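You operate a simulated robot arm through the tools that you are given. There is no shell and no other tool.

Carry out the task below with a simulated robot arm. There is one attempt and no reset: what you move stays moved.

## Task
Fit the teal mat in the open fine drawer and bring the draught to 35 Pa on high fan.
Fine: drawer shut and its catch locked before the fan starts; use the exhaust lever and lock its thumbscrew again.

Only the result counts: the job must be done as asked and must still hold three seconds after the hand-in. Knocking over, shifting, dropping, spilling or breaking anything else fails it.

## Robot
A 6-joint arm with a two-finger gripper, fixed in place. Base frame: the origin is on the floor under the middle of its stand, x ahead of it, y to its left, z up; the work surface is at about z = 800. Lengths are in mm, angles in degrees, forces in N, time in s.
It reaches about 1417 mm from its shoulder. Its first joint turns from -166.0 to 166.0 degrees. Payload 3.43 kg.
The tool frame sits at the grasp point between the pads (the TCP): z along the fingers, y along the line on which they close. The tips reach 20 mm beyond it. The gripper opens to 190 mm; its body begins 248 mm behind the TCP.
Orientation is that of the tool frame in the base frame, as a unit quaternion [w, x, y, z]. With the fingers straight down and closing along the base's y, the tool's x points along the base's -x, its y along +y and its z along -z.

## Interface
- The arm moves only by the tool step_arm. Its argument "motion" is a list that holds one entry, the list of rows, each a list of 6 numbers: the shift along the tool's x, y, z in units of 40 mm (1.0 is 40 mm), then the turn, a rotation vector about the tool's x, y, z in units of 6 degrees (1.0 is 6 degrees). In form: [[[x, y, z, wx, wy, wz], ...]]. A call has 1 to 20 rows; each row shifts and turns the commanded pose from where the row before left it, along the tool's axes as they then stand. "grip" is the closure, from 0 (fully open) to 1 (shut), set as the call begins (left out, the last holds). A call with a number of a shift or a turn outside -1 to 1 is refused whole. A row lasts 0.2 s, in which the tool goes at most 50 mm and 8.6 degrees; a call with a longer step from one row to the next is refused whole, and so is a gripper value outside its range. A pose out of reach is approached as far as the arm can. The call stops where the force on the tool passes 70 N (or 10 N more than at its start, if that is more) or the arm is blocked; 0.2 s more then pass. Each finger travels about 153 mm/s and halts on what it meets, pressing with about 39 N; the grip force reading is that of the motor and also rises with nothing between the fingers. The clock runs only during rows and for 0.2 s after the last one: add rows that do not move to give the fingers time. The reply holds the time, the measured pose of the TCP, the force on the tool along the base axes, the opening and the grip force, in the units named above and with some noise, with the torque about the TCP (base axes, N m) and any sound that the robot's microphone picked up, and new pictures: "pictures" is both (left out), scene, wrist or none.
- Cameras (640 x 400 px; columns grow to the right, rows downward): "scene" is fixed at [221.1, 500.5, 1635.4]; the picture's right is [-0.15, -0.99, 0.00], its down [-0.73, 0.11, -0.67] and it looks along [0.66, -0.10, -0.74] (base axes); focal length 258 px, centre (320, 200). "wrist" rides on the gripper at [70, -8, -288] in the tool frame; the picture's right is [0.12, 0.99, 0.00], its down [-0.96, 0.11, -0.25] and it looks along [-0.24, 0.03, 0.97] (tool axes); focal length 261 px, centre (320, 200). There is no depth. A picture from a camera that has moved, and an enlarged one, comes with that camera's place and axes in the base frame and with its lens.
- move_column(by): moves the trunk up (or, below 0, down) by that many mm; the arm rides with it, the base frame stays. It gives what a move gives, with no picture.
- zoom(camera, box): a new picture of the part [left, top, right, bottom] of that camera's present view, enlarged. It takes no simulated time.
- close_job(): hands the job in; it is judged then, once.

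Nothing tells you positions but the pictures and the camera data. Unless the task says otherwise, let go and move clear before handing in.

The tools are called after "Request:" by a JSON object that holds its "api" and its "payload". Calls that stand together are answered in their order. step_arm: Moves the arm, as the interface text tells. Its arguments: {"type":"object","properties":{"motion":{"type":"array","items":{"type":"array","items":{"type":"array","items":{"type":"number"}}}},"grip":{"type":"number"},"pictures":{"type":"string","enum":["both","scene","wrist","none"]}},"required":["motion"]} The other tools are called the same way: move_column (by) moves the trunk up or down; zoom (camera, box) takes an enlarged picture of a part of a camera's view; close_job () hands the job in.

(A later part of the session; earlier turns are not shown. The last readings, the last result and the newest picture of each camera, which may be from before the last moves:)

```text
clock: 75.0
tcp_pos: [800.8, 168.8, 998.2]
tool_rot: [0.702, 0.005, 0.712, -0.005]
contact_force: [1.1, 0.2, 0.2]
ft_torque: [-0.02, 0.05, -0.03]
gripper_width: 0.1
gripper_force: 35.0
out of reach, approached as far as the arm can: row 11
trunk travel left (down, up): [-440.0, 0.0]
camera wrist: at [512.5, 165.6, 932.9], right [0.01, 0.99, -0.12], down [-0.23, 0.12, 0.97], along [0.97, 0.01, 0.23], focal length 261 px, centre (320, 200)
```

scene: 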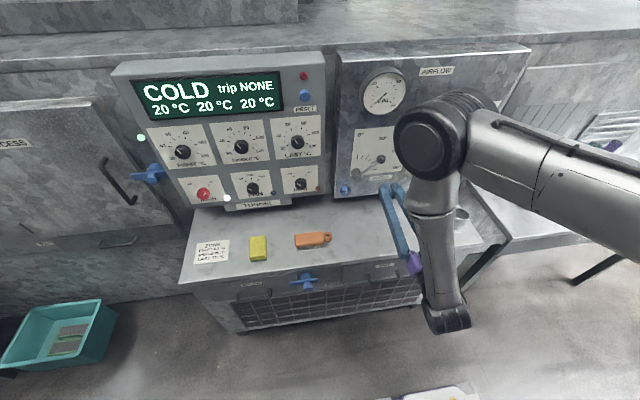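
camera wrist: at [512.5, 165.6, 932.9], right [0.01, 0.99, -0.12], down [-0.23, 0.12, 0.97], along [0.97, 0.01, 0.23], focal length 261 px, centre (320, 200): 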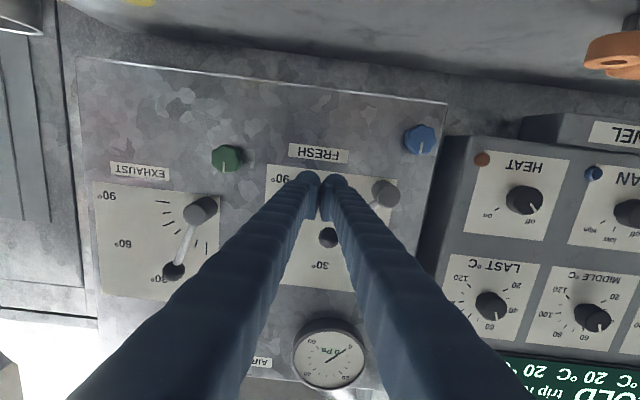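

The tool is horizontal. I move across to face the green (exhaust) thumbscrew and open the fingers partway.

Request:
{"api": "step_arm", "payload": {"grip": 0.6, "motion": [[[0.08, 0, 0.5, 0, 0, 0], [0.08, -0.85, 0.1, 0, 0, 0], [0.08, -0.85, 0, 0, 0, 0], [0.08, -0.85, 0, 0, 0, 0], [0, -0.85, 0, 0, 0, 0]]]}}

Request:
{"api": "zoom", "payload": {"camera": "wrist", "box": [200, 100, 420, 290]}}

```text
clock: 76.2
tcp_pos: [866.8, 47.4, 980.2]
tool_rot: [0.705, 0.001, 0.709, -0.001]
contact_force: [0.6, -0.6, -0.7]
ft_torque: [0.01, -0.07, 0.11]
gripper_width: 75.9
gripper_force: 0.2
out of reach, approached as far as the arm can: row 2, 3, 4, 5
trunk travel left (down, up): [-440.0, 0.0]
camera wrist: at [578.8, 40.1, 912.6], right [0.0, 0.99, -0.12], down [-0.24, 0.12, 0.96], along [0.97, 0.03, 0.24], focal length 261 px, centre (320, 200)
```

scene: 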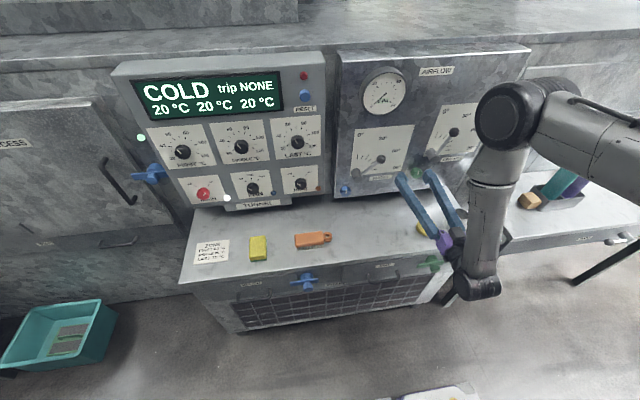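
wrist: 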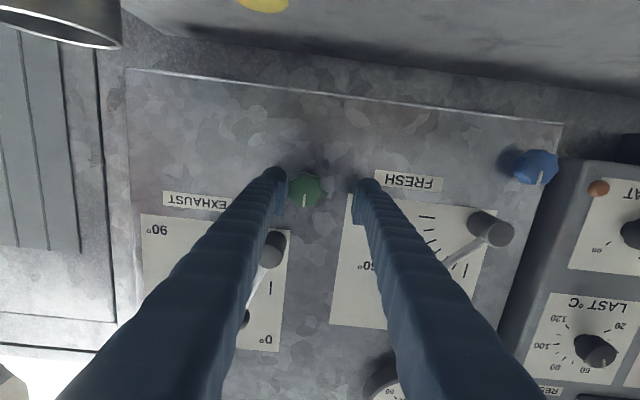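

```text
2.11 times, centred on (310, 195) of wrist
camera zoom: at [578.8, 40.1, 912.6], right [0.0, 0.99, -0.12], down [-0.24, 0.12, 0.96], along [0.97, 0.03, 0.24], focal length 549 px, centre (341, 210)
```

zoom: 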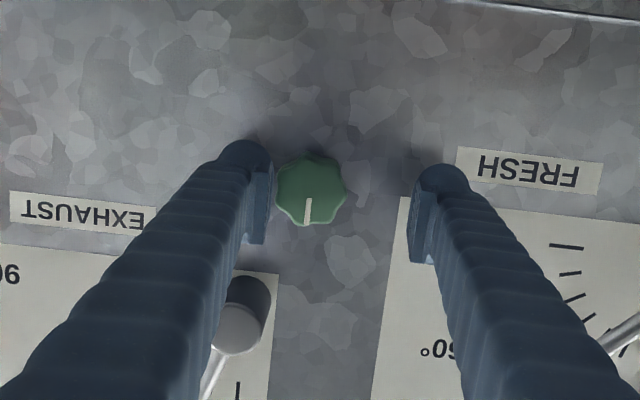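

The thumbscrew is between the fingers, slightly off centre. I shift over it and close.

Request:
{"api": "step_arm", "payload": {"motion": [[[0.03, -0.1, 0.2, 0, 0, 0], [0, -0.15, 0.05, 0, 0, 0], [0, -0.15, 0.05, 0, 0, 0]]]}}

Request:
{"api": "zoom", "payload": {"camera": "wrist", "box": [200, 100, 420, 290]}}

Request:
{"api": "zoom", "payload": {"camera": "scene", "box": [380, 120, 480, 220]}}

```text
clock: 77.0
tcp_pos: [877.3, 31.6, 980.8]
tool_rot: [0.707, -0.002, 0.707, 0.0]
contact_force: [-0.8, 0.0, 0.6]
ft_torque: [-0.03, 0.05, 0.0]
gripper_width: 76.0
gripper_force: 0.0
trunk travel left (down, up): [-440.0, 0.0]
camera wrist: at [589.7, 24.8, 910.0], right [0.0, 0.99, -0.12], down [-0.25, 0.12, 0.96], along [0.97, 0.03, 0.25], focal length 261 px, centre (320, 200)
```

scene: 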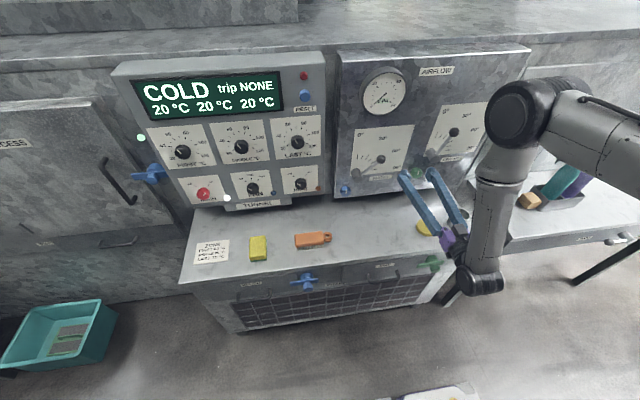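
wrist: 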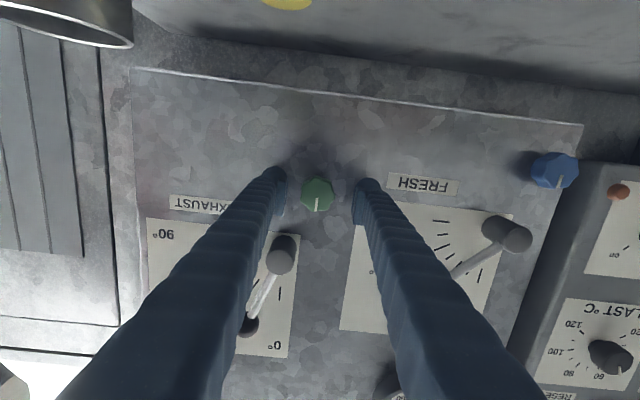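

```text
2.11 times, centred on (310, 195) of wrist
camera zoom: at [589.7, 24.8, 910.0], right [0.0, 0.99, -0.12], down [-0.25, 0.12, 0.96], along [0.97, 0.03, 0.25], focal length 549 px, centre (341, 210)
```

zoom: 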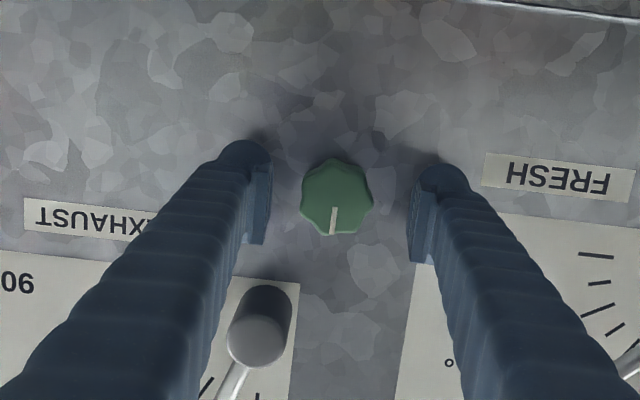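

```text
4.00 times, centred on (430, 170) of scene
camera zoom: at [221.1, 500.5, 1635.4], right [-0.15, -0.99, 0.0], down [-0.73, 0.11, -0.67], along [0.66, -0.1, -0.74], focal length 1034 px, centre (-120, 320)
```

zoom: 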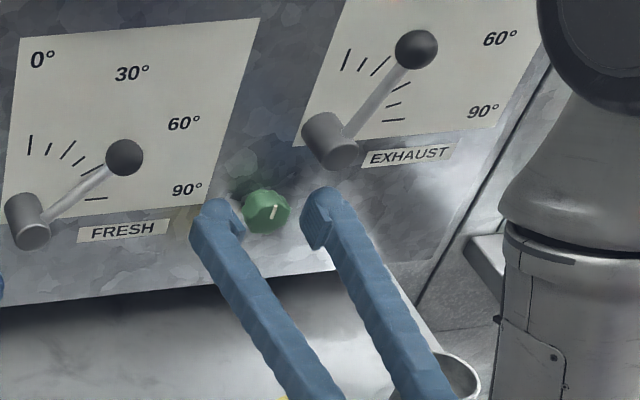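

The thumbscrew is centred between the pads; panel face is near x 911. I go 6 mm deeper, a few mm lower and close on it.

Request:
{"api": "step_arm", "payload": {"motion": [[[0.1, -0.03, 0.07, 0, 0, 0], [0, 0, 0.08, 0, 0, 0]]], "pictures": "none"}}

Request:
{"api": "step_arm", "payload": {"grip": 1.0, "motion": [[[0, 0, 0, 0, 0, 0], [0, 0, 0, 0, 0, 0], [0, 0, 0, 0, 0, 0]]]}}

Request:
{"api": "zoom", "payload": {"camera": "wrist", "box": [240, 120, 400, 260]}}

Request:
{"api": "zoom", "payload": {"camera": "scene", "box": [380, 120, 480, 220]}}

```text
clock: 77.7
tcp_pos: [882.3, 29.9, 974.5]
tool_rot: [0.707, 0.0, 0.707, 0.001]
contact_force: [0.3, -0.1, -0.2]
ft_torque: [-0.03, -0.01, 0.02]
gripper_width: 76.0
gripper_force: 0.1
trunk travel left (down, up): [-440.0, 0.0]
```

```text
clock: 78.5
tcp_pos: [882.8, 30.9, 975.2]
tool_rot: [0.707, 0.0, 0.707, 0.0]
contact_force: [1.9, -6.8, 0.1]
ft_torque: [-0.05, 0.0, -0.12]
gripper_width: 38.0
gripper_force: 44.1
trunk travel left (down, up): [-440.0, 0.0]
camera wrist: at [595.6, 22.1, 905.9], right [0.0, 0.99, -0.12], down [-0.25, 0.12, 0.96], along [0.97, 0.03, 0.25], focal length 261 px, centre (320, 200)
```

scene: 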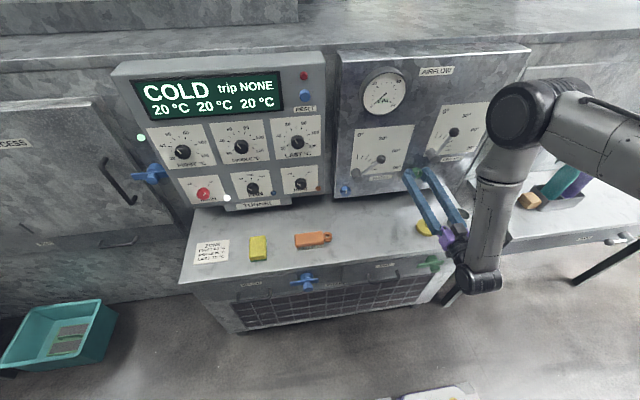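
wrist: 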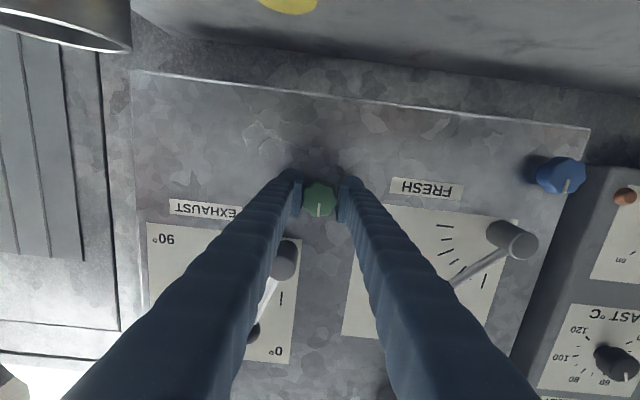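

```text
2.86 times, centred on (320, 190) of wrist
camera zoom: at [595.6, 22.1, 905.9], right [0.0, 0.99, -0.12], down [-0.25, 0.12, 0.96], along [0.97, 0.03, 0.25], focal length 745 px, centre (320, 229)
```

zoom: 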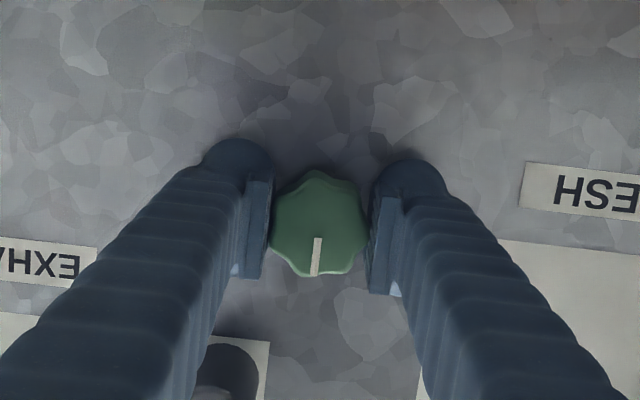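

```text
4.00 times, centred on (430, 170) of scene
camera zoom: at [221.1, 500.5, 1635.4], right [-0.15, -0.99, 0.0], down [-0.73, 0.11, -0.67], along [0.66, -0.1, -0.74], focal length 1034 px, centre (-120, 320)
```

zoom: 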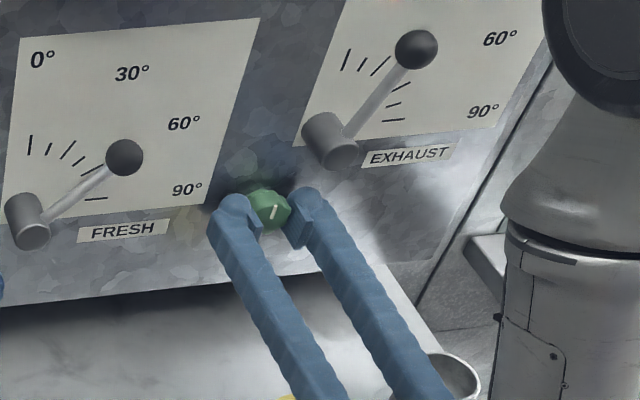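

Gripped at 38 mm. I turn counter-clockwise (as seen from the front) to loosen, a little first.

Request:
{"api": "step_arm", "payload": {"motion": [[[0, 0, 0, 0, 0, -0.8], [0, 0, 0, 0, 0, -0.8], [0, 0, 0, 0, 0, -0.8], [0, 0, 0, 0, 0, -0.8]]]}}

Request:
{"api": "zoom", "payload": {"camera": "wrist", "box": [240, 120, 400, 260]}}

Request:
{"api": "zoom", "payload": {"camera": "scene", "box": [380, 120, 480, 220]}}

```text
clock: 79.5
tcp_pos: [882.8, 28.3, 975.4]
tool_rot: [0.697, -0.118, 0.697, -0.119]
contact_force: [3.1, -16.3, 2.1]
ft_torque: [0.03, 0.2, -0.26]
gripper_width: 37.5
gripper_force: 44.9
trunk travel left (down, up): [-440.0, 0.0]
camera wrist: at [595.6, -1.2, 912.6], right [0.0, 0.9, -0.44], down [-0.25, 0.43, 0.87], along [0.97, 0.11, 0.22], focal length 261 px, centre (320, 200)
```

scene: 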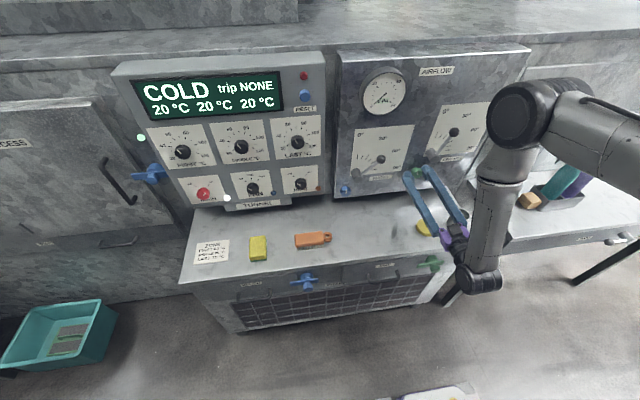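
wrist: 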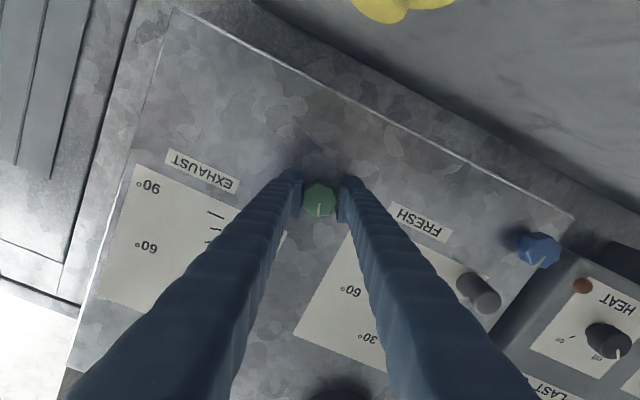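

```text
2.86 times, centred on (320, 190) of wrist
camera zoom: at [595.6, -1.2, 912.6], right [0.0, 0.9, -0.44], down [-0.25, 0.43, 0.87], along [0.97, 0.11, 0.22], focal length 745 px, centre (320, 229)
```

zoom: 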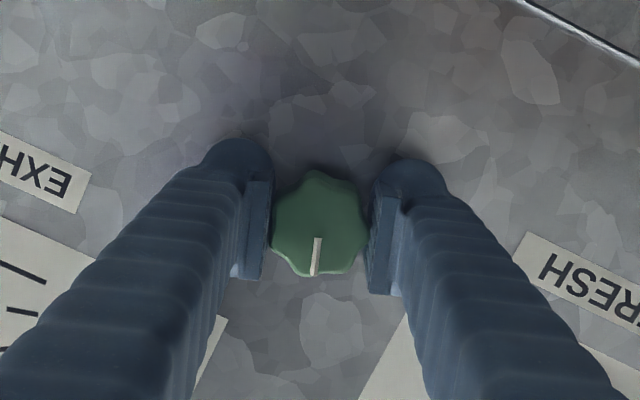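

```text
4.00 times, centred on (430, 170) of scene
camera zoom: at [221.1, 500.5, 1635.4], right [-0.15, -0.99, 0.0], down [-0.73, 0.11, -0.67], along [0.66, -0.1, -0.74], focal length 1034 px, centre (-120, 320)
```

zoom: 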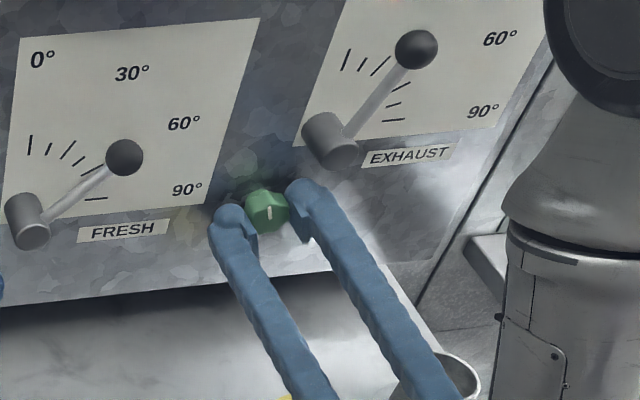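

The thumbscrew turns with the gripper. I ease the sideways load and continue the turn.

Request:
{"api": "step_arm", "payload": {"motion": [[[-0.025, 0.07, 0, 0, 0, -0.8], [0, 0, 0, 0, 0, -0.9], [0, 0, 0, 0, 0, -0.9], [0, 0, 0, 0, 0, -0.9], [0, 0, 0, 0, 0, -0.9], [0, 0, 0, 0, 0, -0.9]]]}}

Request:
{"api": "zoom", "payload": {"camera": "wrist", "box": [240, 120, 400, 260]}}

Request:
{"api": "zoom", "payload": {"camera": "scene", "box": [380, 120, 480, 220]}}

```text
clock: 80.8
tcp_pos: [882.8, 29.3, 978.3]
tool_rot: [0.639, -0.302, 0.637, -0.307]
contact_force: [8.2, -44.0, 21.5]
ft_torque: [0.04, -0.21, 0.02]
gripper_width: 37.7
gripper_force: 45.2
trunk travel left (down, up): [-440.0, 0.0]
camera wrist: at [595.4, -28.1, 940.1], right [0.01, 0.53, -0.85], down [-0.25, 0.82, 0.51], along [0.97, 0.21, 0.14], focal length 261 px, centre (320, 200)
```

scene: 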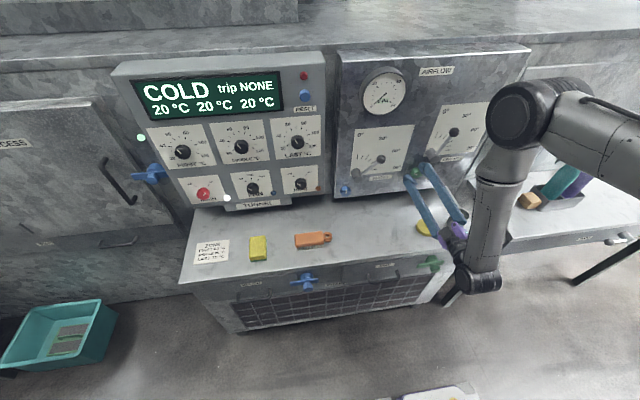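
wrist: 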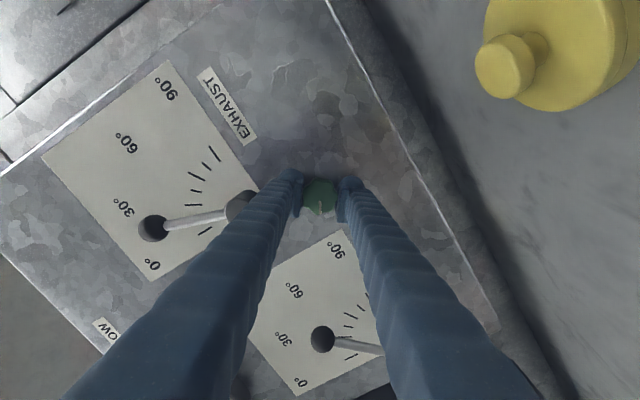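

```text
2.86 times, centred on (320, 190) of wrist
camera zoom: at [595.4, -28.1, 940.1], right [0.01, 0.53, -0.85], down [-0.25, 0.82, 0.51], along [0.97, 0.21, 0.14], focal length 745 px, centre (320, 229)
```

zoom: 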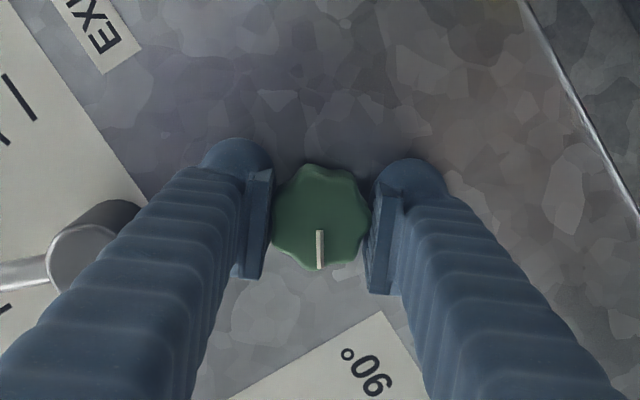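

```text
4.00 times, centred on (430, 170) of scene
camera zoom: at [221.1, 500.5, 1635.4], right [-0.15, -0.99, 0.0], down [-0.73, 0.11, -0.67], along [0.66, -0.1, -0.74], focal length 1034 px, centre (-120, 320)
```

zoom: 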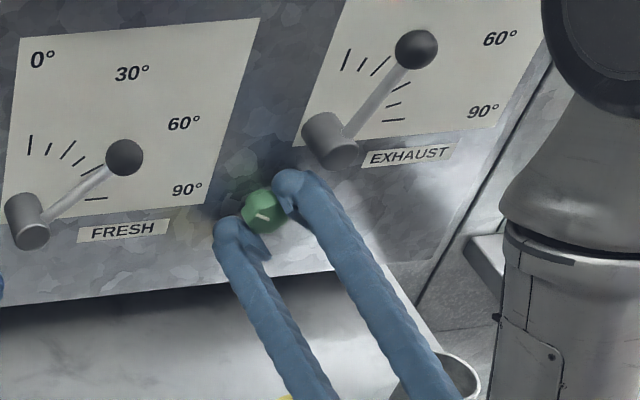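

The screw has turned about 50°, but there is a sideways load from a small centring error. I correct that and continue to about 90°.

Request:
{"api": "step_arm", "payload": {"motion": [[[0.05, -0.137, 0, 0, 0, 0], [0, 0, 0, 0, 0, -0.9], [0, 0, 0, 0, 0, -0.9], [0, 0, 0, 0, 0, -0.9]]], "pictures": "none"}}

Request:
{"api": "step_arm", "payload": {"motion": [[[0, 0, 0, 0, 0, -0.9], [0, 0, 0, 0, 0, -0.9], [0, 0, 0, 0, 0, -0.9], [0, 0, 0, 0, 0, -0.9]]]}}

Request:
{"api": "zoom", "payload": {"camera": "wrist", "box": [240, 120, 400, 260]}}

Request:
{"api": "zoom", "payload": {"camera": "scene", "box": [380, 120, 480, 220]}}

```text
clock: 81.8
tcp_pos: [882.1, 29.6, 979.2]
tool_rot: [0.589, -0.393, 0.588, -0.39]
contact_force: [8.5, -4.9, 8.9]
ft_torque: [-0.01, -0.2, 0.47]
gripper_width: 37.4
gripper_force: 44.6
trunk travel left (down, up): [-440.0, 0.0]
```

```text
clock: 82.8
tcp_pos: [881.6, 28.8, 978.5]
tool_rot: [0.504, -0.496, 0.504, -0.495]
contact_force: [-0.6, -2.4, 5.2]
ft_torque: [0.71, -0.07, -0.19]
gripper_width: 37.7
gripper_force: 45.4
trunk travel left (down, up): [-440.0, 0.0]
camera wrist: at [594.8, -40.8, 986.3], right [0.0, -0.1, -0.99], down [-0.25, 0.96, -0.1], along [0.97, 0.25, -0.03], focal length 261 px, centre (320, 200)
```

scene: 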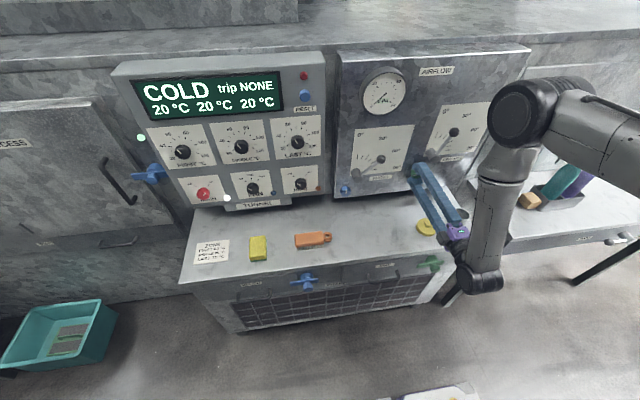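
wrist: 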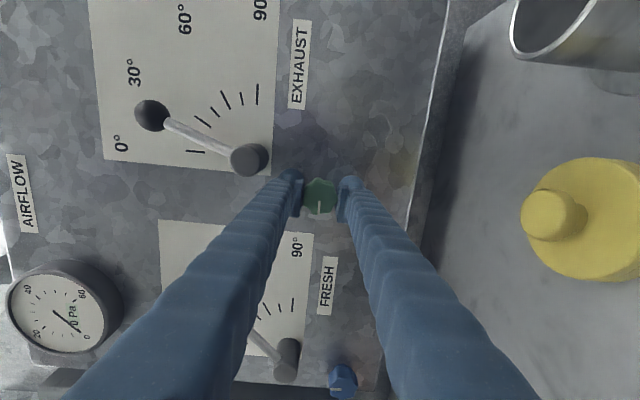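

```text
2.86 times, centred on (320, 190) of wrist
camera zoom: at [594.8, -40.8, 986.3], right [0.0, -0.1, -0.99], down [-0.25, 0.96, -0.1], along [0.97, 0.25, -0.03], focal length 745 px, centre (320, 229)
```

zoom: 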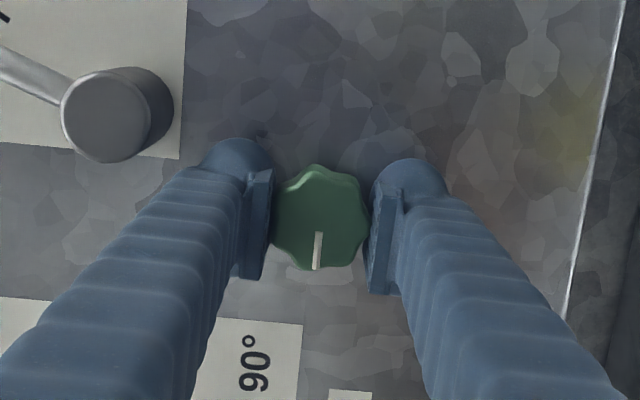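

```text
4.00 times, centred on (430, 170) of scene
camera zoom: at [221.1, 500.5, 1635.4], right [-0.15, -0.99, 0.0], down [-0.73, 0.11, -0.67], along [0.66, -0.1, -0.74], focal length 1034 px, centre (-120, 320)
```

zoom: 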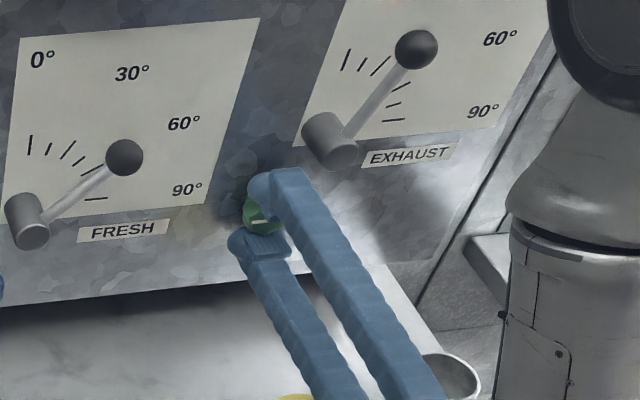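

The thumbscrew reached its stop at about 90° counter-clockwise (loose). I open slightly and slide clear to the left, since straight retreat is out of reach here.

Request:
{"api": "step_arm", "payload": {"grip": 0.71, "motion": [[[0, 0, 0, 0, 0, 0], [0, 0, 0, 0, 0, 0], [-0.3, 0, 0, 0, 0, 0], [-0.4, 0, 0, 0, 0, 0]]]}}

Request:
{"api": "zoom", "payload": {"camera": "scene", "box": [380, 120, 480, 220]}}

```text
clock: 83.8
tcp_pos: [882.2, 56.5, 977.1]
tool_rot: [0.505, -0.496, 0.504, -0.495]
contact_force: [0.5, 0.2, -0.4]
ft_torque: [-0.01, 0.01, -0.03]
gripper_width: 55.0
gripper_force: 0.0
trunk travel left (down, up): [-440.0, 0.0]
camera wrist: at [595.4, -12.8, 986.9], right [0.0, -0.1, -1.0], down [-0.25, 0.96, -0.1], along [0.97, 0.25, -0.02], focal length 261 px, centre (320, 200)
```

scene: 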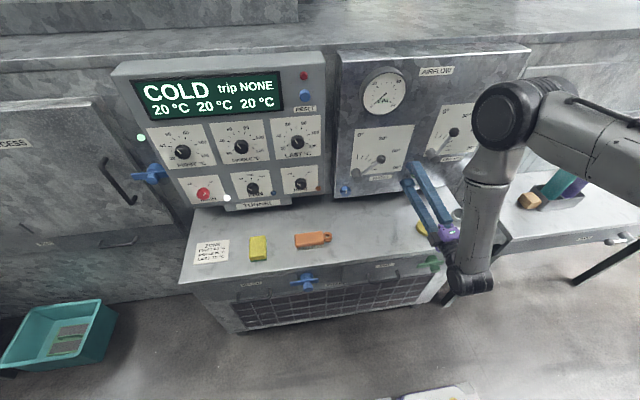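
wrist: 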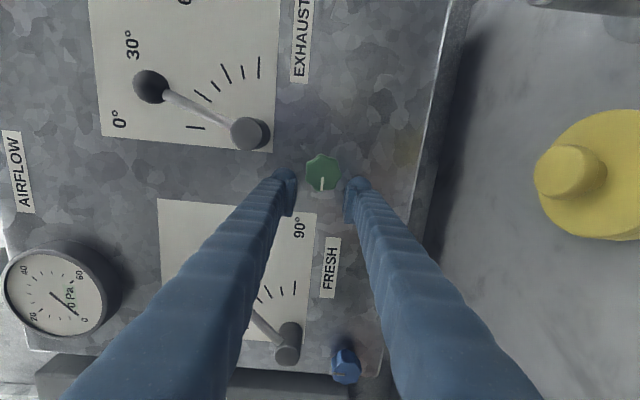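

```text
4.00 times, centred on (430, 170) of scene
camera zoom: at [221.1, 500.5, 1635.4], right [-0.15, -0.99, 0.0], down [-0.73, 0.11, -0.67], along [0.66, -0.1, -0.74], focal length 1034 px, centre (-120, 320)
```

zoom: 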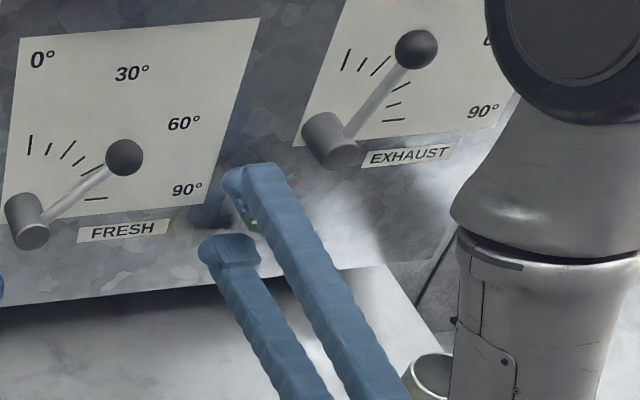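

The screw stays loose and the lever holds its place. I slide away left and back, then over to the fan knob.

Request:
{"api": "step_arm", "payload": {"motion": [[[-0.6, 0, -0.2, 0, 0, 0], [-0.9, 0, -0.5, 0, 0, 0], [-0.9, 0, -0.5, 0, 0, 0], [-0.9, 0, -0.4, 0, 0, 0], [-0.9, 0, -0.3, 0, 0, 0], [-0.9, 0, -0.3, 0, 0, 0], [-1, 0, 0, 0, 0, 0], [-1, 0, 0, 0, 0, 0], [-1, 0, 0, 0, 0, 0], [-1, 0, 0, 0, 0, 0], [-1, 0, 0, 0, 0, 0], [-1, 0, 0, 0, 0, 0], [-1, 0, 0, 0, 0, 0], [-1, 0, 0, 0, 0, 0], [-1, 0, 0, 0, 0, 0]]]}}

```text
clock: 87.0
tcp_pos: [793.6, 620.3, 989.1]
tool_rot: [0.505, -0.497, 0.505, -0.494]
contact_force: [-0.7, 0.0, -0.6]
ft_torque: [-0.01, 0.0, 0.01]
gripper_width: 55.0
gripper_force: 0.0
trunk travel left (down, up): [-440.0, 0.0]
camera wrist: at [506.3, 551.2, 997.9], right [0.0, -0.1, -0.99], down [-0.25, 0.96, -0.1], along [0.97, 0.25, -0.02], focal length 261 px, centre (320, 200)
```

scene: 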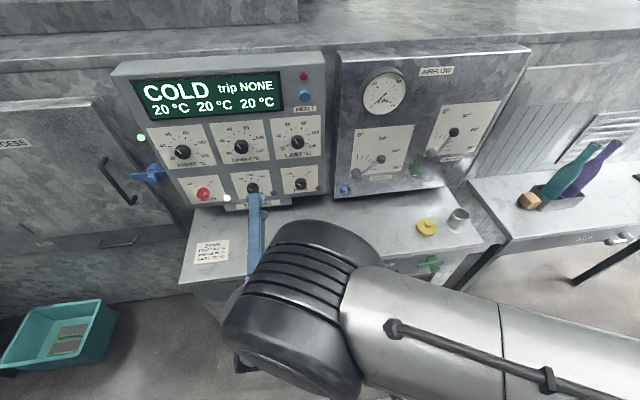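
wrist: 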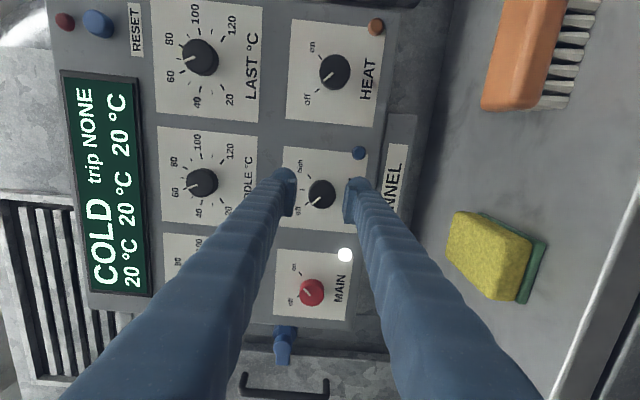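

I am in front of the FAN knob. I zoom in to centre on it.

Request:
{"api": "zoom", "payload": {"camera": "wrist", "box": [250, 130, 400, 260]}}

Request:
{"api": "zoom", "payload": {"camera": "scene", "box": [200, 150, 320, 230]}}

```text
3.08 times, centred on (325, 195) of wrist
camera zoom: at [506.3, 551.2, 997.9], right [0.0, -0.1, -0.99], down [-0.25, 0.96, -0.1], along [0.97, 0.25, -0.02], focal length 802 px, centre (305, 215)
```

zoom: 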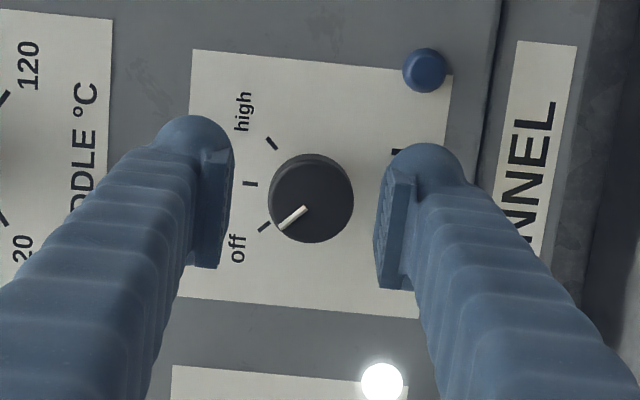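

```text
5.00 times, centred on (260, 190) of scene
camera zoom: at [221.1, 500.5, 1635.4], right [-0.15, -0.99, 0.0], down [-0.73, 0.11, -0.67], along [0.66, -0.1, -0.74], focal length 1292 px, centre (620, 250)
```

zoom: 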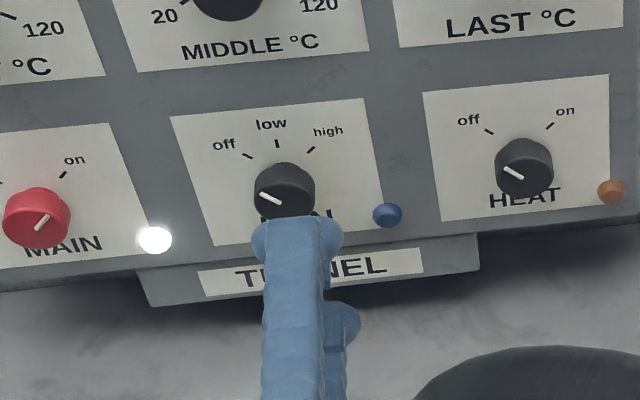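

Knob centre is near (y 639, z 986), about 42 mm diameter. I open a bit more, centre on it and advance.

Request:
{"api": "step_arm", "payload": {"grip": 0.62, "motion": [[[-0.46, 0.08, 0, 0, 0, 0], [0, 0, 0.5, 0, 0, 0], [0, 0, 0.6, 0, 0, 0], [0, 0, 0.5, 0, 0, 0]]]}}

Request:
{"api": "zoom", "payload": {"camera": "wrist", "box": [250, 130, 400, 260]}}

Request:
{"api": "zoom", "payload": {"camera": "scene", "box": [200, 150, 320, 230]}}

```text
clock: 88.0
tcp_pos: [858.6, 639.3, 987.7]
tool_rot: [0.505, -0.496, 0.504, -0.494]
contact_force: [-0.5, 0.0, -0.3]
ft_torque: [-0.01, -0.03, -0.03]
gripper_width: 72.3
gripper_force: 0.2
trunk travel left (down, up): [-440.0, 0.0]
camera wrist: at [570.7, 569.3, 995.8], right [0.0, -0.1, -1.0], down [-0.25, 0.96, -0.1], along [0.97, 0.25, -0.02], focal length 261 px, centre (320, 200)
```

scene: 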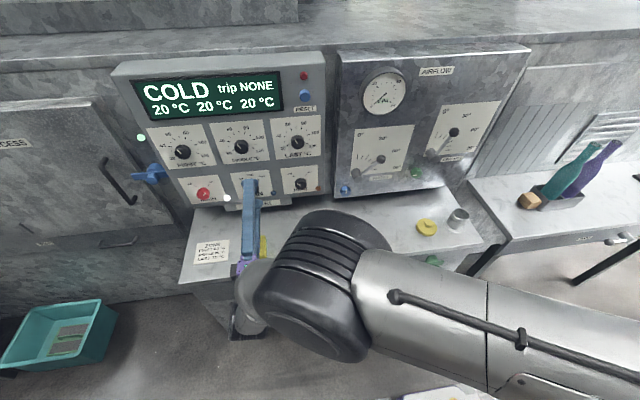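
wrist: 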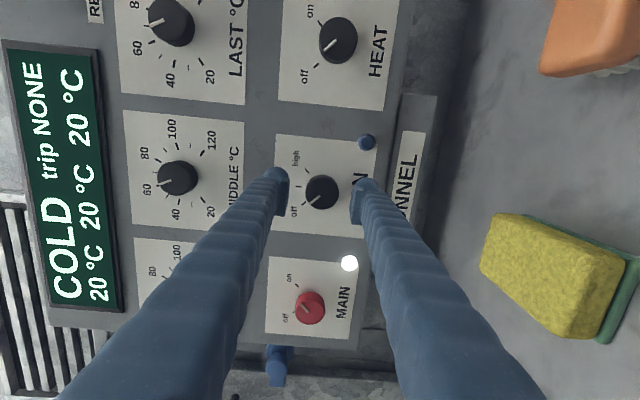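

```text
3.08 times, centred on (325, 195) of wrist
camera zoom: at [570.7, 569.3, 995.8], right [0.0, -0.1, -1.0], down [-0.25, 0.96, -0.1], along [0.97, 0.25, -0.02], focal length 802 px, centre (305, 215)
```

zoom: 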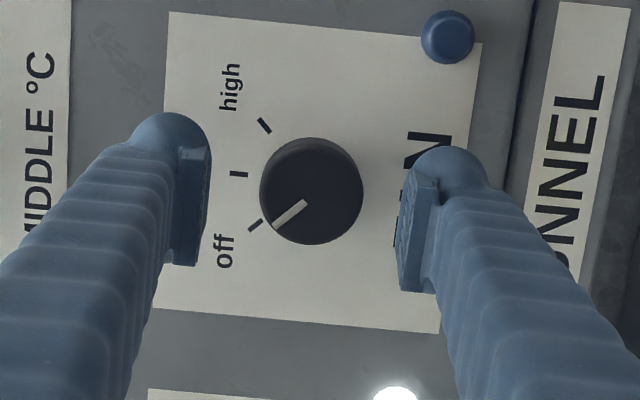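

```text
5.00 times, centred on (260, 190) of scene
camera zoom: at [221.1, 500.5, 1635.4], right [-0.15, -0.99, 0.0], down [-0.73, 0.11, -0.67], along [0.66, -0.1, -0.74], focal length 1292 px, centre (620, 250)
```

zoom: 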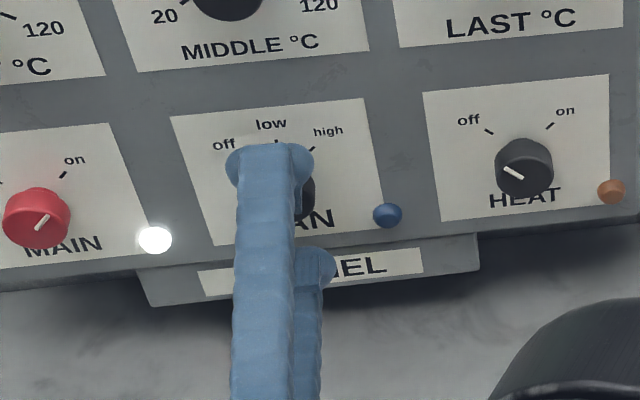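

Front face of the knob is near x 884. I advance and close on it.

Request:
{"api": "step_arm", "payload": {"motion": [[[0, 0.05, 0.35, 0, 0, 0], [0, 0, 0.33, 0, 0, 0]]], "pictures": "none"}}

Request:
{"api": "step_arm", "payload": {"grip": 1.0, "motion": [[[0, 0, 0, 0, 0, 0], [0, 0, 0, 0, 0, 0], [0, 0, 0, 0, 0, 0]]]}}

Request:
{"api": "zoom", "payload": {"camera": "wrist", "box": [250, 130, 400, 260]}}

```text
clock: 88.7
tcp_pos: [884.9, 639.6, 985.0]
tool_rot: [0.505, -0.496, 0.504, -0.495]
contact_force: [0.9, -0.8, -0.1]
ft_torque: [-0.02, -0.01, -0.01]
gripper_width: 72.2
gripper_force: 0.0
trunk travel left (down, up): [-440.0, 0.0]
```

```text
clock: 89.5
tcp_pos: [885.1, 639.8, 985.2]
tool_rot: [0.505, -0.496, 0.504, -0.495]
contact_force: [-0.3, 1.9, -2.7]
ft_torque: [0.03, 0.03, 0.1]
gripper_width: 40.0
gripper_force: 45.2
trunk travel left (down, up): [-440.0, 0.0]
camera wrist: at [597.5, 569.6, 993.1], right [0.0, -0.1, -1.0], down [-0.25, 0.96, -0.1], along [0.97, 0.25, -0.02], focal length 261 px, centre (320, 200)
```

scene: 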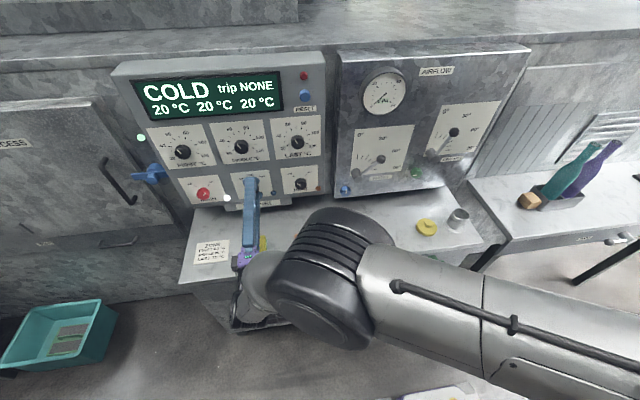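
wrist: 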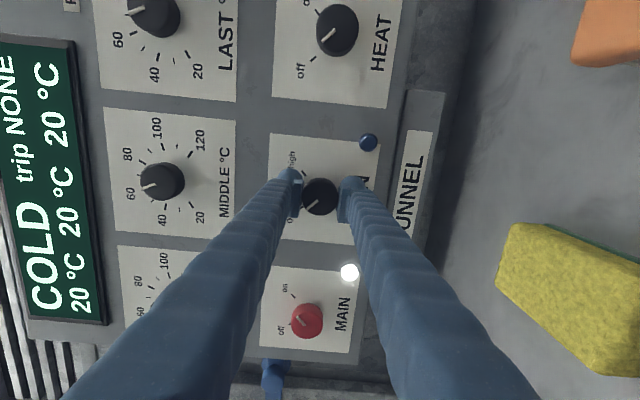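

```text
3.08 times, centred on (325, 195) of wrist
camera zoom: at [597.5, 569.6, 993.1], right [0.0, -0.1, -1.0], down [-0.25, 0.96, -0.1], along [0.97, 0.25, -0.02], focal length 802 px, centre (305, 215)
```

zoom: 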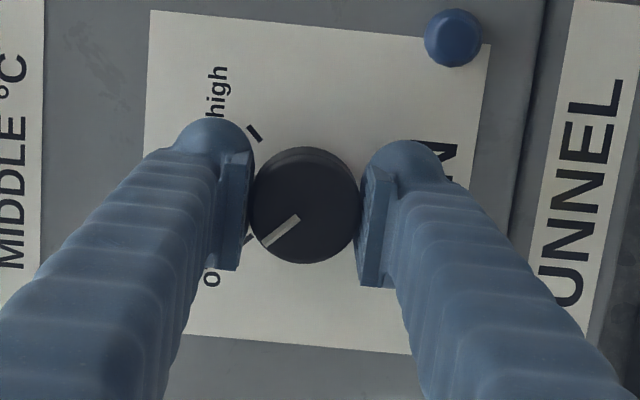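

Firmly gripped with low side load. I turn clockwise by 45° first and check.

Request:
{"api": "step_arm", "payload": {"motion": [[[0, 0, 0, 0, 0, 0.94], [0, 0, 0, 0, 0, 0.94], [0, 0, 0, 0, 0, 0.94], [0, 0, 0, 0, 0, 0.94], [0, 0, 0, 0, 0, 0.94], [0, 0, 0, 0, 0, 0.94], [0, 0, 0, 0, 0, 0.94], [0, 0, 0, 0, 0, 0.94]]]}}

Request:
{"api": "zoom", "payload": {"camera": "wrist", "box": [250, 130, 400, 260]}}

Request:
{"api": "zoom", "payload": {"camera": "scene", "box": [340, 55, 440, 125]}}

```text
clock: 91.2
tcp_pos: [883.9, 639.4, 984.9]
tool_rot: [0.656, -0.265, 0.656, -0.264]
contact_force: [-4.0, 4.3, -4.7]
ft_torque: [0.01, 0.04, 0.04]
gripper_width: 39.9
gripper_force: 44.4
trunk travel left (down, up): [-440.0, 0.0]
camera wrist: at [597.4, 585.4, 941.0], right [0.0, 0.64, -0.77], down [-0.25, 0.75, 0.62], along [0.97, 0.19, 0.16], focal length 261 px, centre (320, 200)
```

scene: 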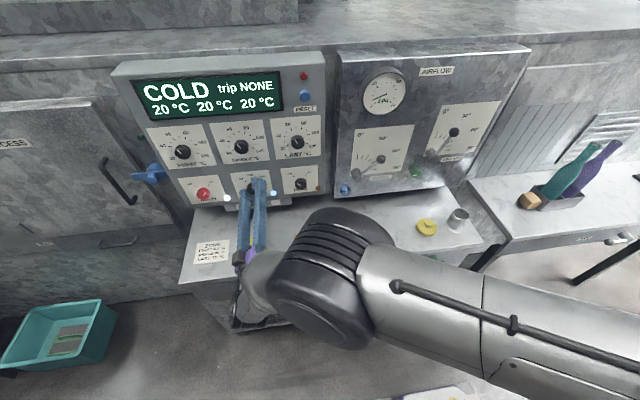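
wrist: 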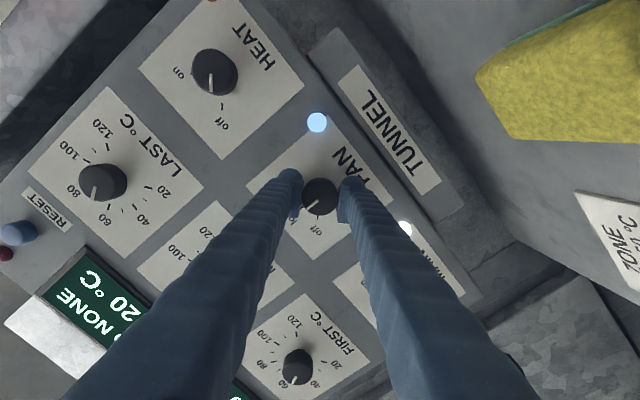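

```text
3.08 times, centred on (325, 195) of wrist
camera zoom: at [597.4, 585.4, 941.0], right [0.0, 0.64, -0.77], down [-0.25, 0.75, 0.62], along [0.97, 0.19, 0.16], focal length 802 px, centre (305, 215)
```

zoom: 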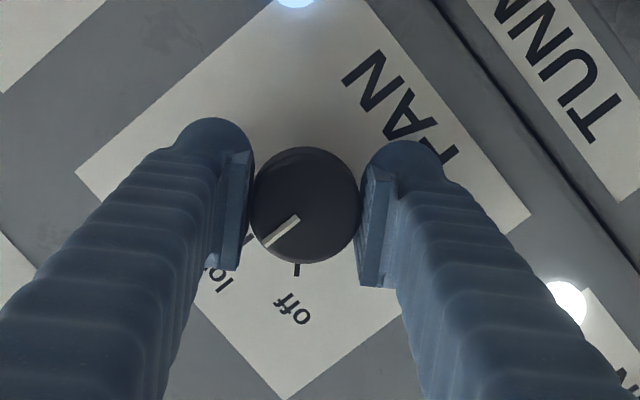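

```text
5.71 times, centred on (390, 90) of scene
camera zoom: at [221.1, 500.5, 1635.4], right [-0.15, -0.99, 0.0], down [-0.73, 0.11, -0.67], along [0.66, -0.1, -0.74], focal length 1477 px, centre (-80, 829)
```

zoom: 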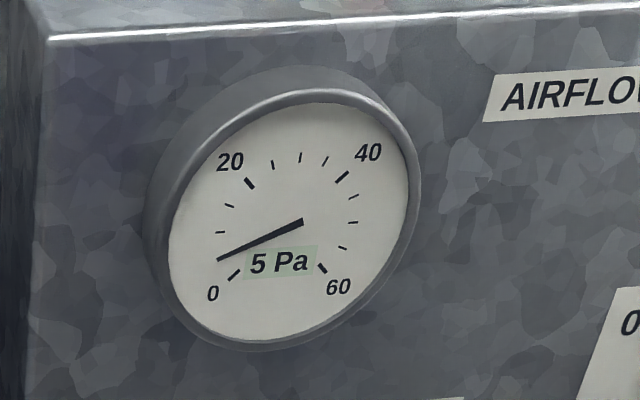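

The fan is on low; the gauge is rising. I turn another 45° to high.

Request:
{"api": "step_arm", "payload": {"motion": [[[0, 0, 0, 0, 0, 0.94], [0, 0, 0, 0, 0, 0.94], [0, 0, 0, 0, 0, 0.94], [0, 0, 0, 0, 0, 0.94], [0, 0, 0, 0, 0, 0.94], [0, 0, 0, 0, 0, 0.94], [0, 0, 0, 0, 0, 0.94], [0, 0, 0, 0, 0, 0.94]]]}}

Request:
{"api": "zoom", "payload": {"camera": "wrist", "box": [250, 130, 400, 260]}}

Request:
{"api": "zoom", "payload": {"camera": "scene", "box": [340, 55, 440, 125]}}

Request:
{"api": "zoom", "payload": {"camera": "scene", "box": [110, 60, 330, 215]}}

```text
clock: 93.0
tcp_pos: [884.7, 639.0, 985.9]
tool_rot: [0.707, 0.009, 0.707, 0.009]
contact_force: [-3.5, 2.7, -4.3]
ft_torque: [-0.19, 0.04, -0.02]
gripper_width: 40.0
gripper_force: 44.7
trunk travel left (down, up): [-440.0, 0.0]
camera wrist: at [597.3, 633.5, 915.4], right [0.0, 1.0, -0.09], down [-0.25, 0.09, 0.96], along [0.97, 0.02, 0.25], focal length 261 px, centre (320, 200)
```

scene: 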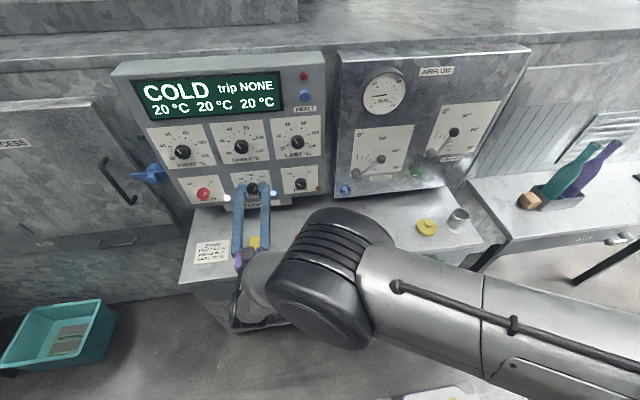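
wrist: 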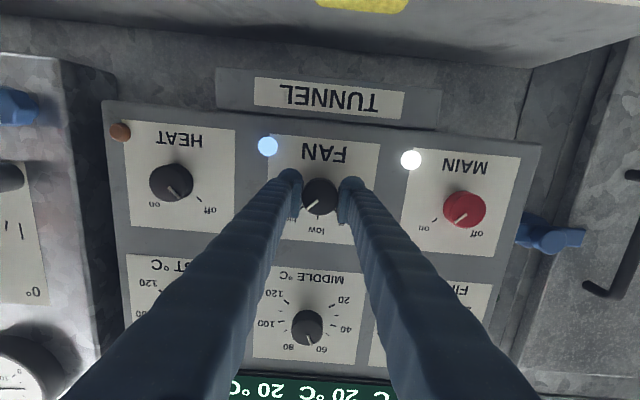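

```text
3.08 times, centred on (325, 195) of wrist
camera zoom: at [597.3, 633.5, 915.4], right [0.0, 1.0, -0.09], down [-0.25, 0.09, 0.96], along [0.97, 0.02, 0.25], focal length 802 px, centre (305, 215)
```

zoom: 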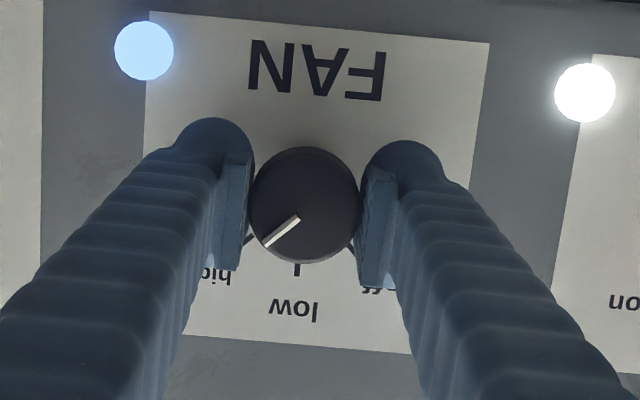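

```text
5.71 times, centred on (390, 90) of scene
camera zoom: at [221.1, 500.5, 1635.4], right [-0.15, -0.99, 0.0], down [-0.73, 0.11, -0.67], along [0.66, -0.1, -0.74], focal length 1477 px, centre (-80, 829)
```

zoom: 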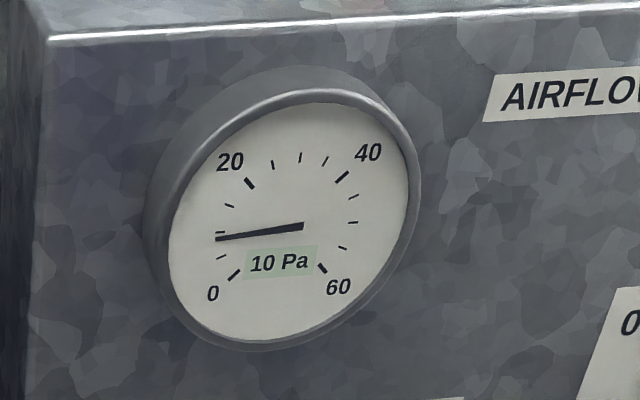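

```text
2.58 times, centred on (220, 138) of scene
camera zoom: at [221.1, 500.5, 1635.4], right [-0.15, -0.99, 0.0], down [-0.73, 0.11, -0.67], along [0.66, -0.1, -0.74], focal length 667 px, centre (578, 361)
```

zoom: 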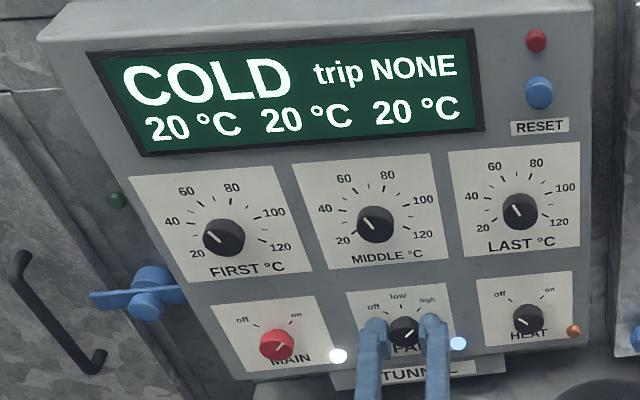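

The fan knob points at high and the gauge is climbing. I release the knob, back off, and let the reading settle.

Request:
{"api": "step_arm", "payload": {"grip": 0.6, "motion": [[[0, 0, 0, 0, 0, 0], [0, 0, 0, 0, 0, 0], [0, 0, -0.5, 0, 0, 0], [0, 0, -0.8, 0, 0, 0], [0, 0, -0.9, 0, 0, 0]]]}}

Request:
{"api": "zoom", "payload": {"camera": "wrist", "box": [250, 110, 400, 240]}}

Request:
{"api": "zoom", "payload": {"camera": "scene", "box": [340, 55, 440, 125]}}

```text
clock: 94.2
tcp_pos: [794.6, 638.3, 987.3]
tool_rot: [0.707, 0.009, 0.707, 0.008]
contact_force: [-1.4, -0.4, 0.2]
ft_torque: [0.04, 0.03, 0.02]
gripper_width: 75.9
gripper_force: 0.1
trunk travel left (down, up): [-440.0, 0.0]
camera wrist: at [508.3, 632.4, 916.8], right [0.0, 1.0, -0.09], down [-0.25, 0.09, 0.96], along [0.97, 0.02, 0.25], focal length 261 px, centre (320, 200)
```

scene: 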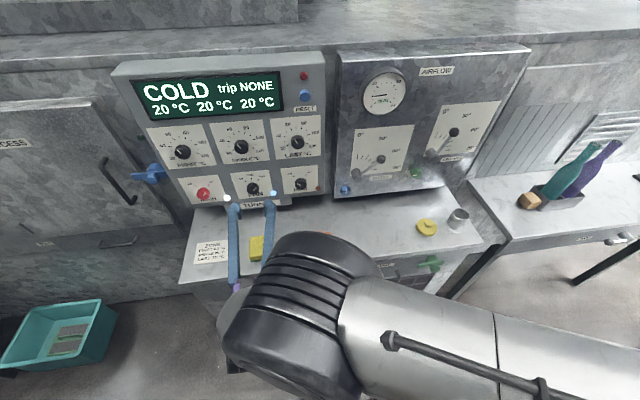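
wrist: 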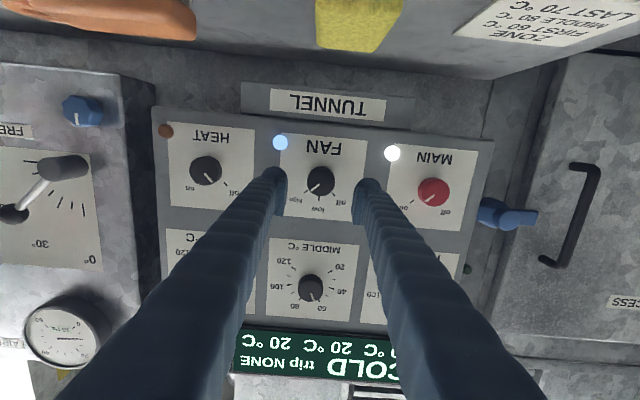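

```text
3.08 times, centred on (325, 175) of wrist
camera zoom: at [508.3, 632.4, 916.8], right [0.0, 1.0, -0.09], down [-0.25, 0.09, 0.96], along [0.97, 0.02, 0.25], focal length 802 px, centre (305, 277)
```

zoom: 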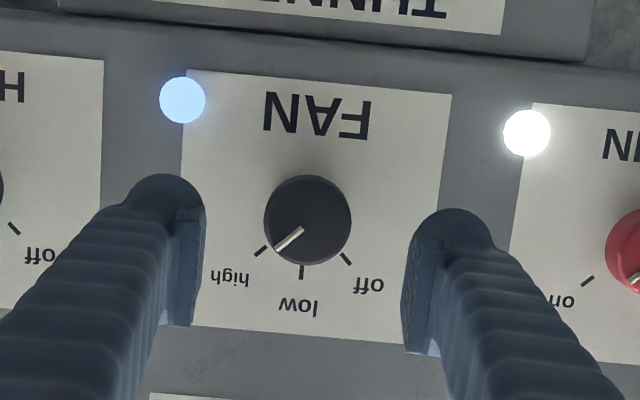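

```text
5.71 times, centred on (390, 90) of scene
camera zoom: at [221.1, 500.5, 1635.4], right [-0.15, -0.99, 0.0], down [-0.73, 0.11, -0.67], along [0.66, -0.1, -0.74], focal length 1477 px, centre (-80, 829)
```

zoom: 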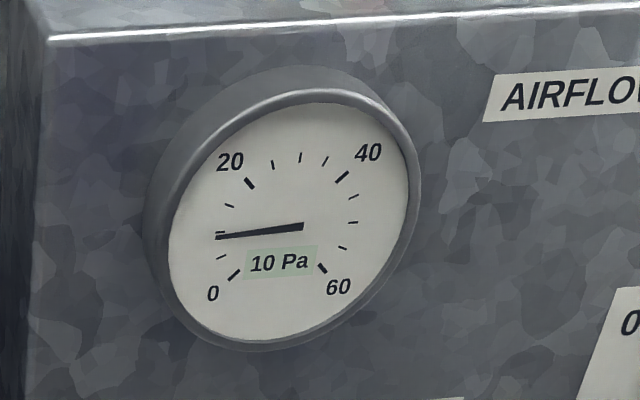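

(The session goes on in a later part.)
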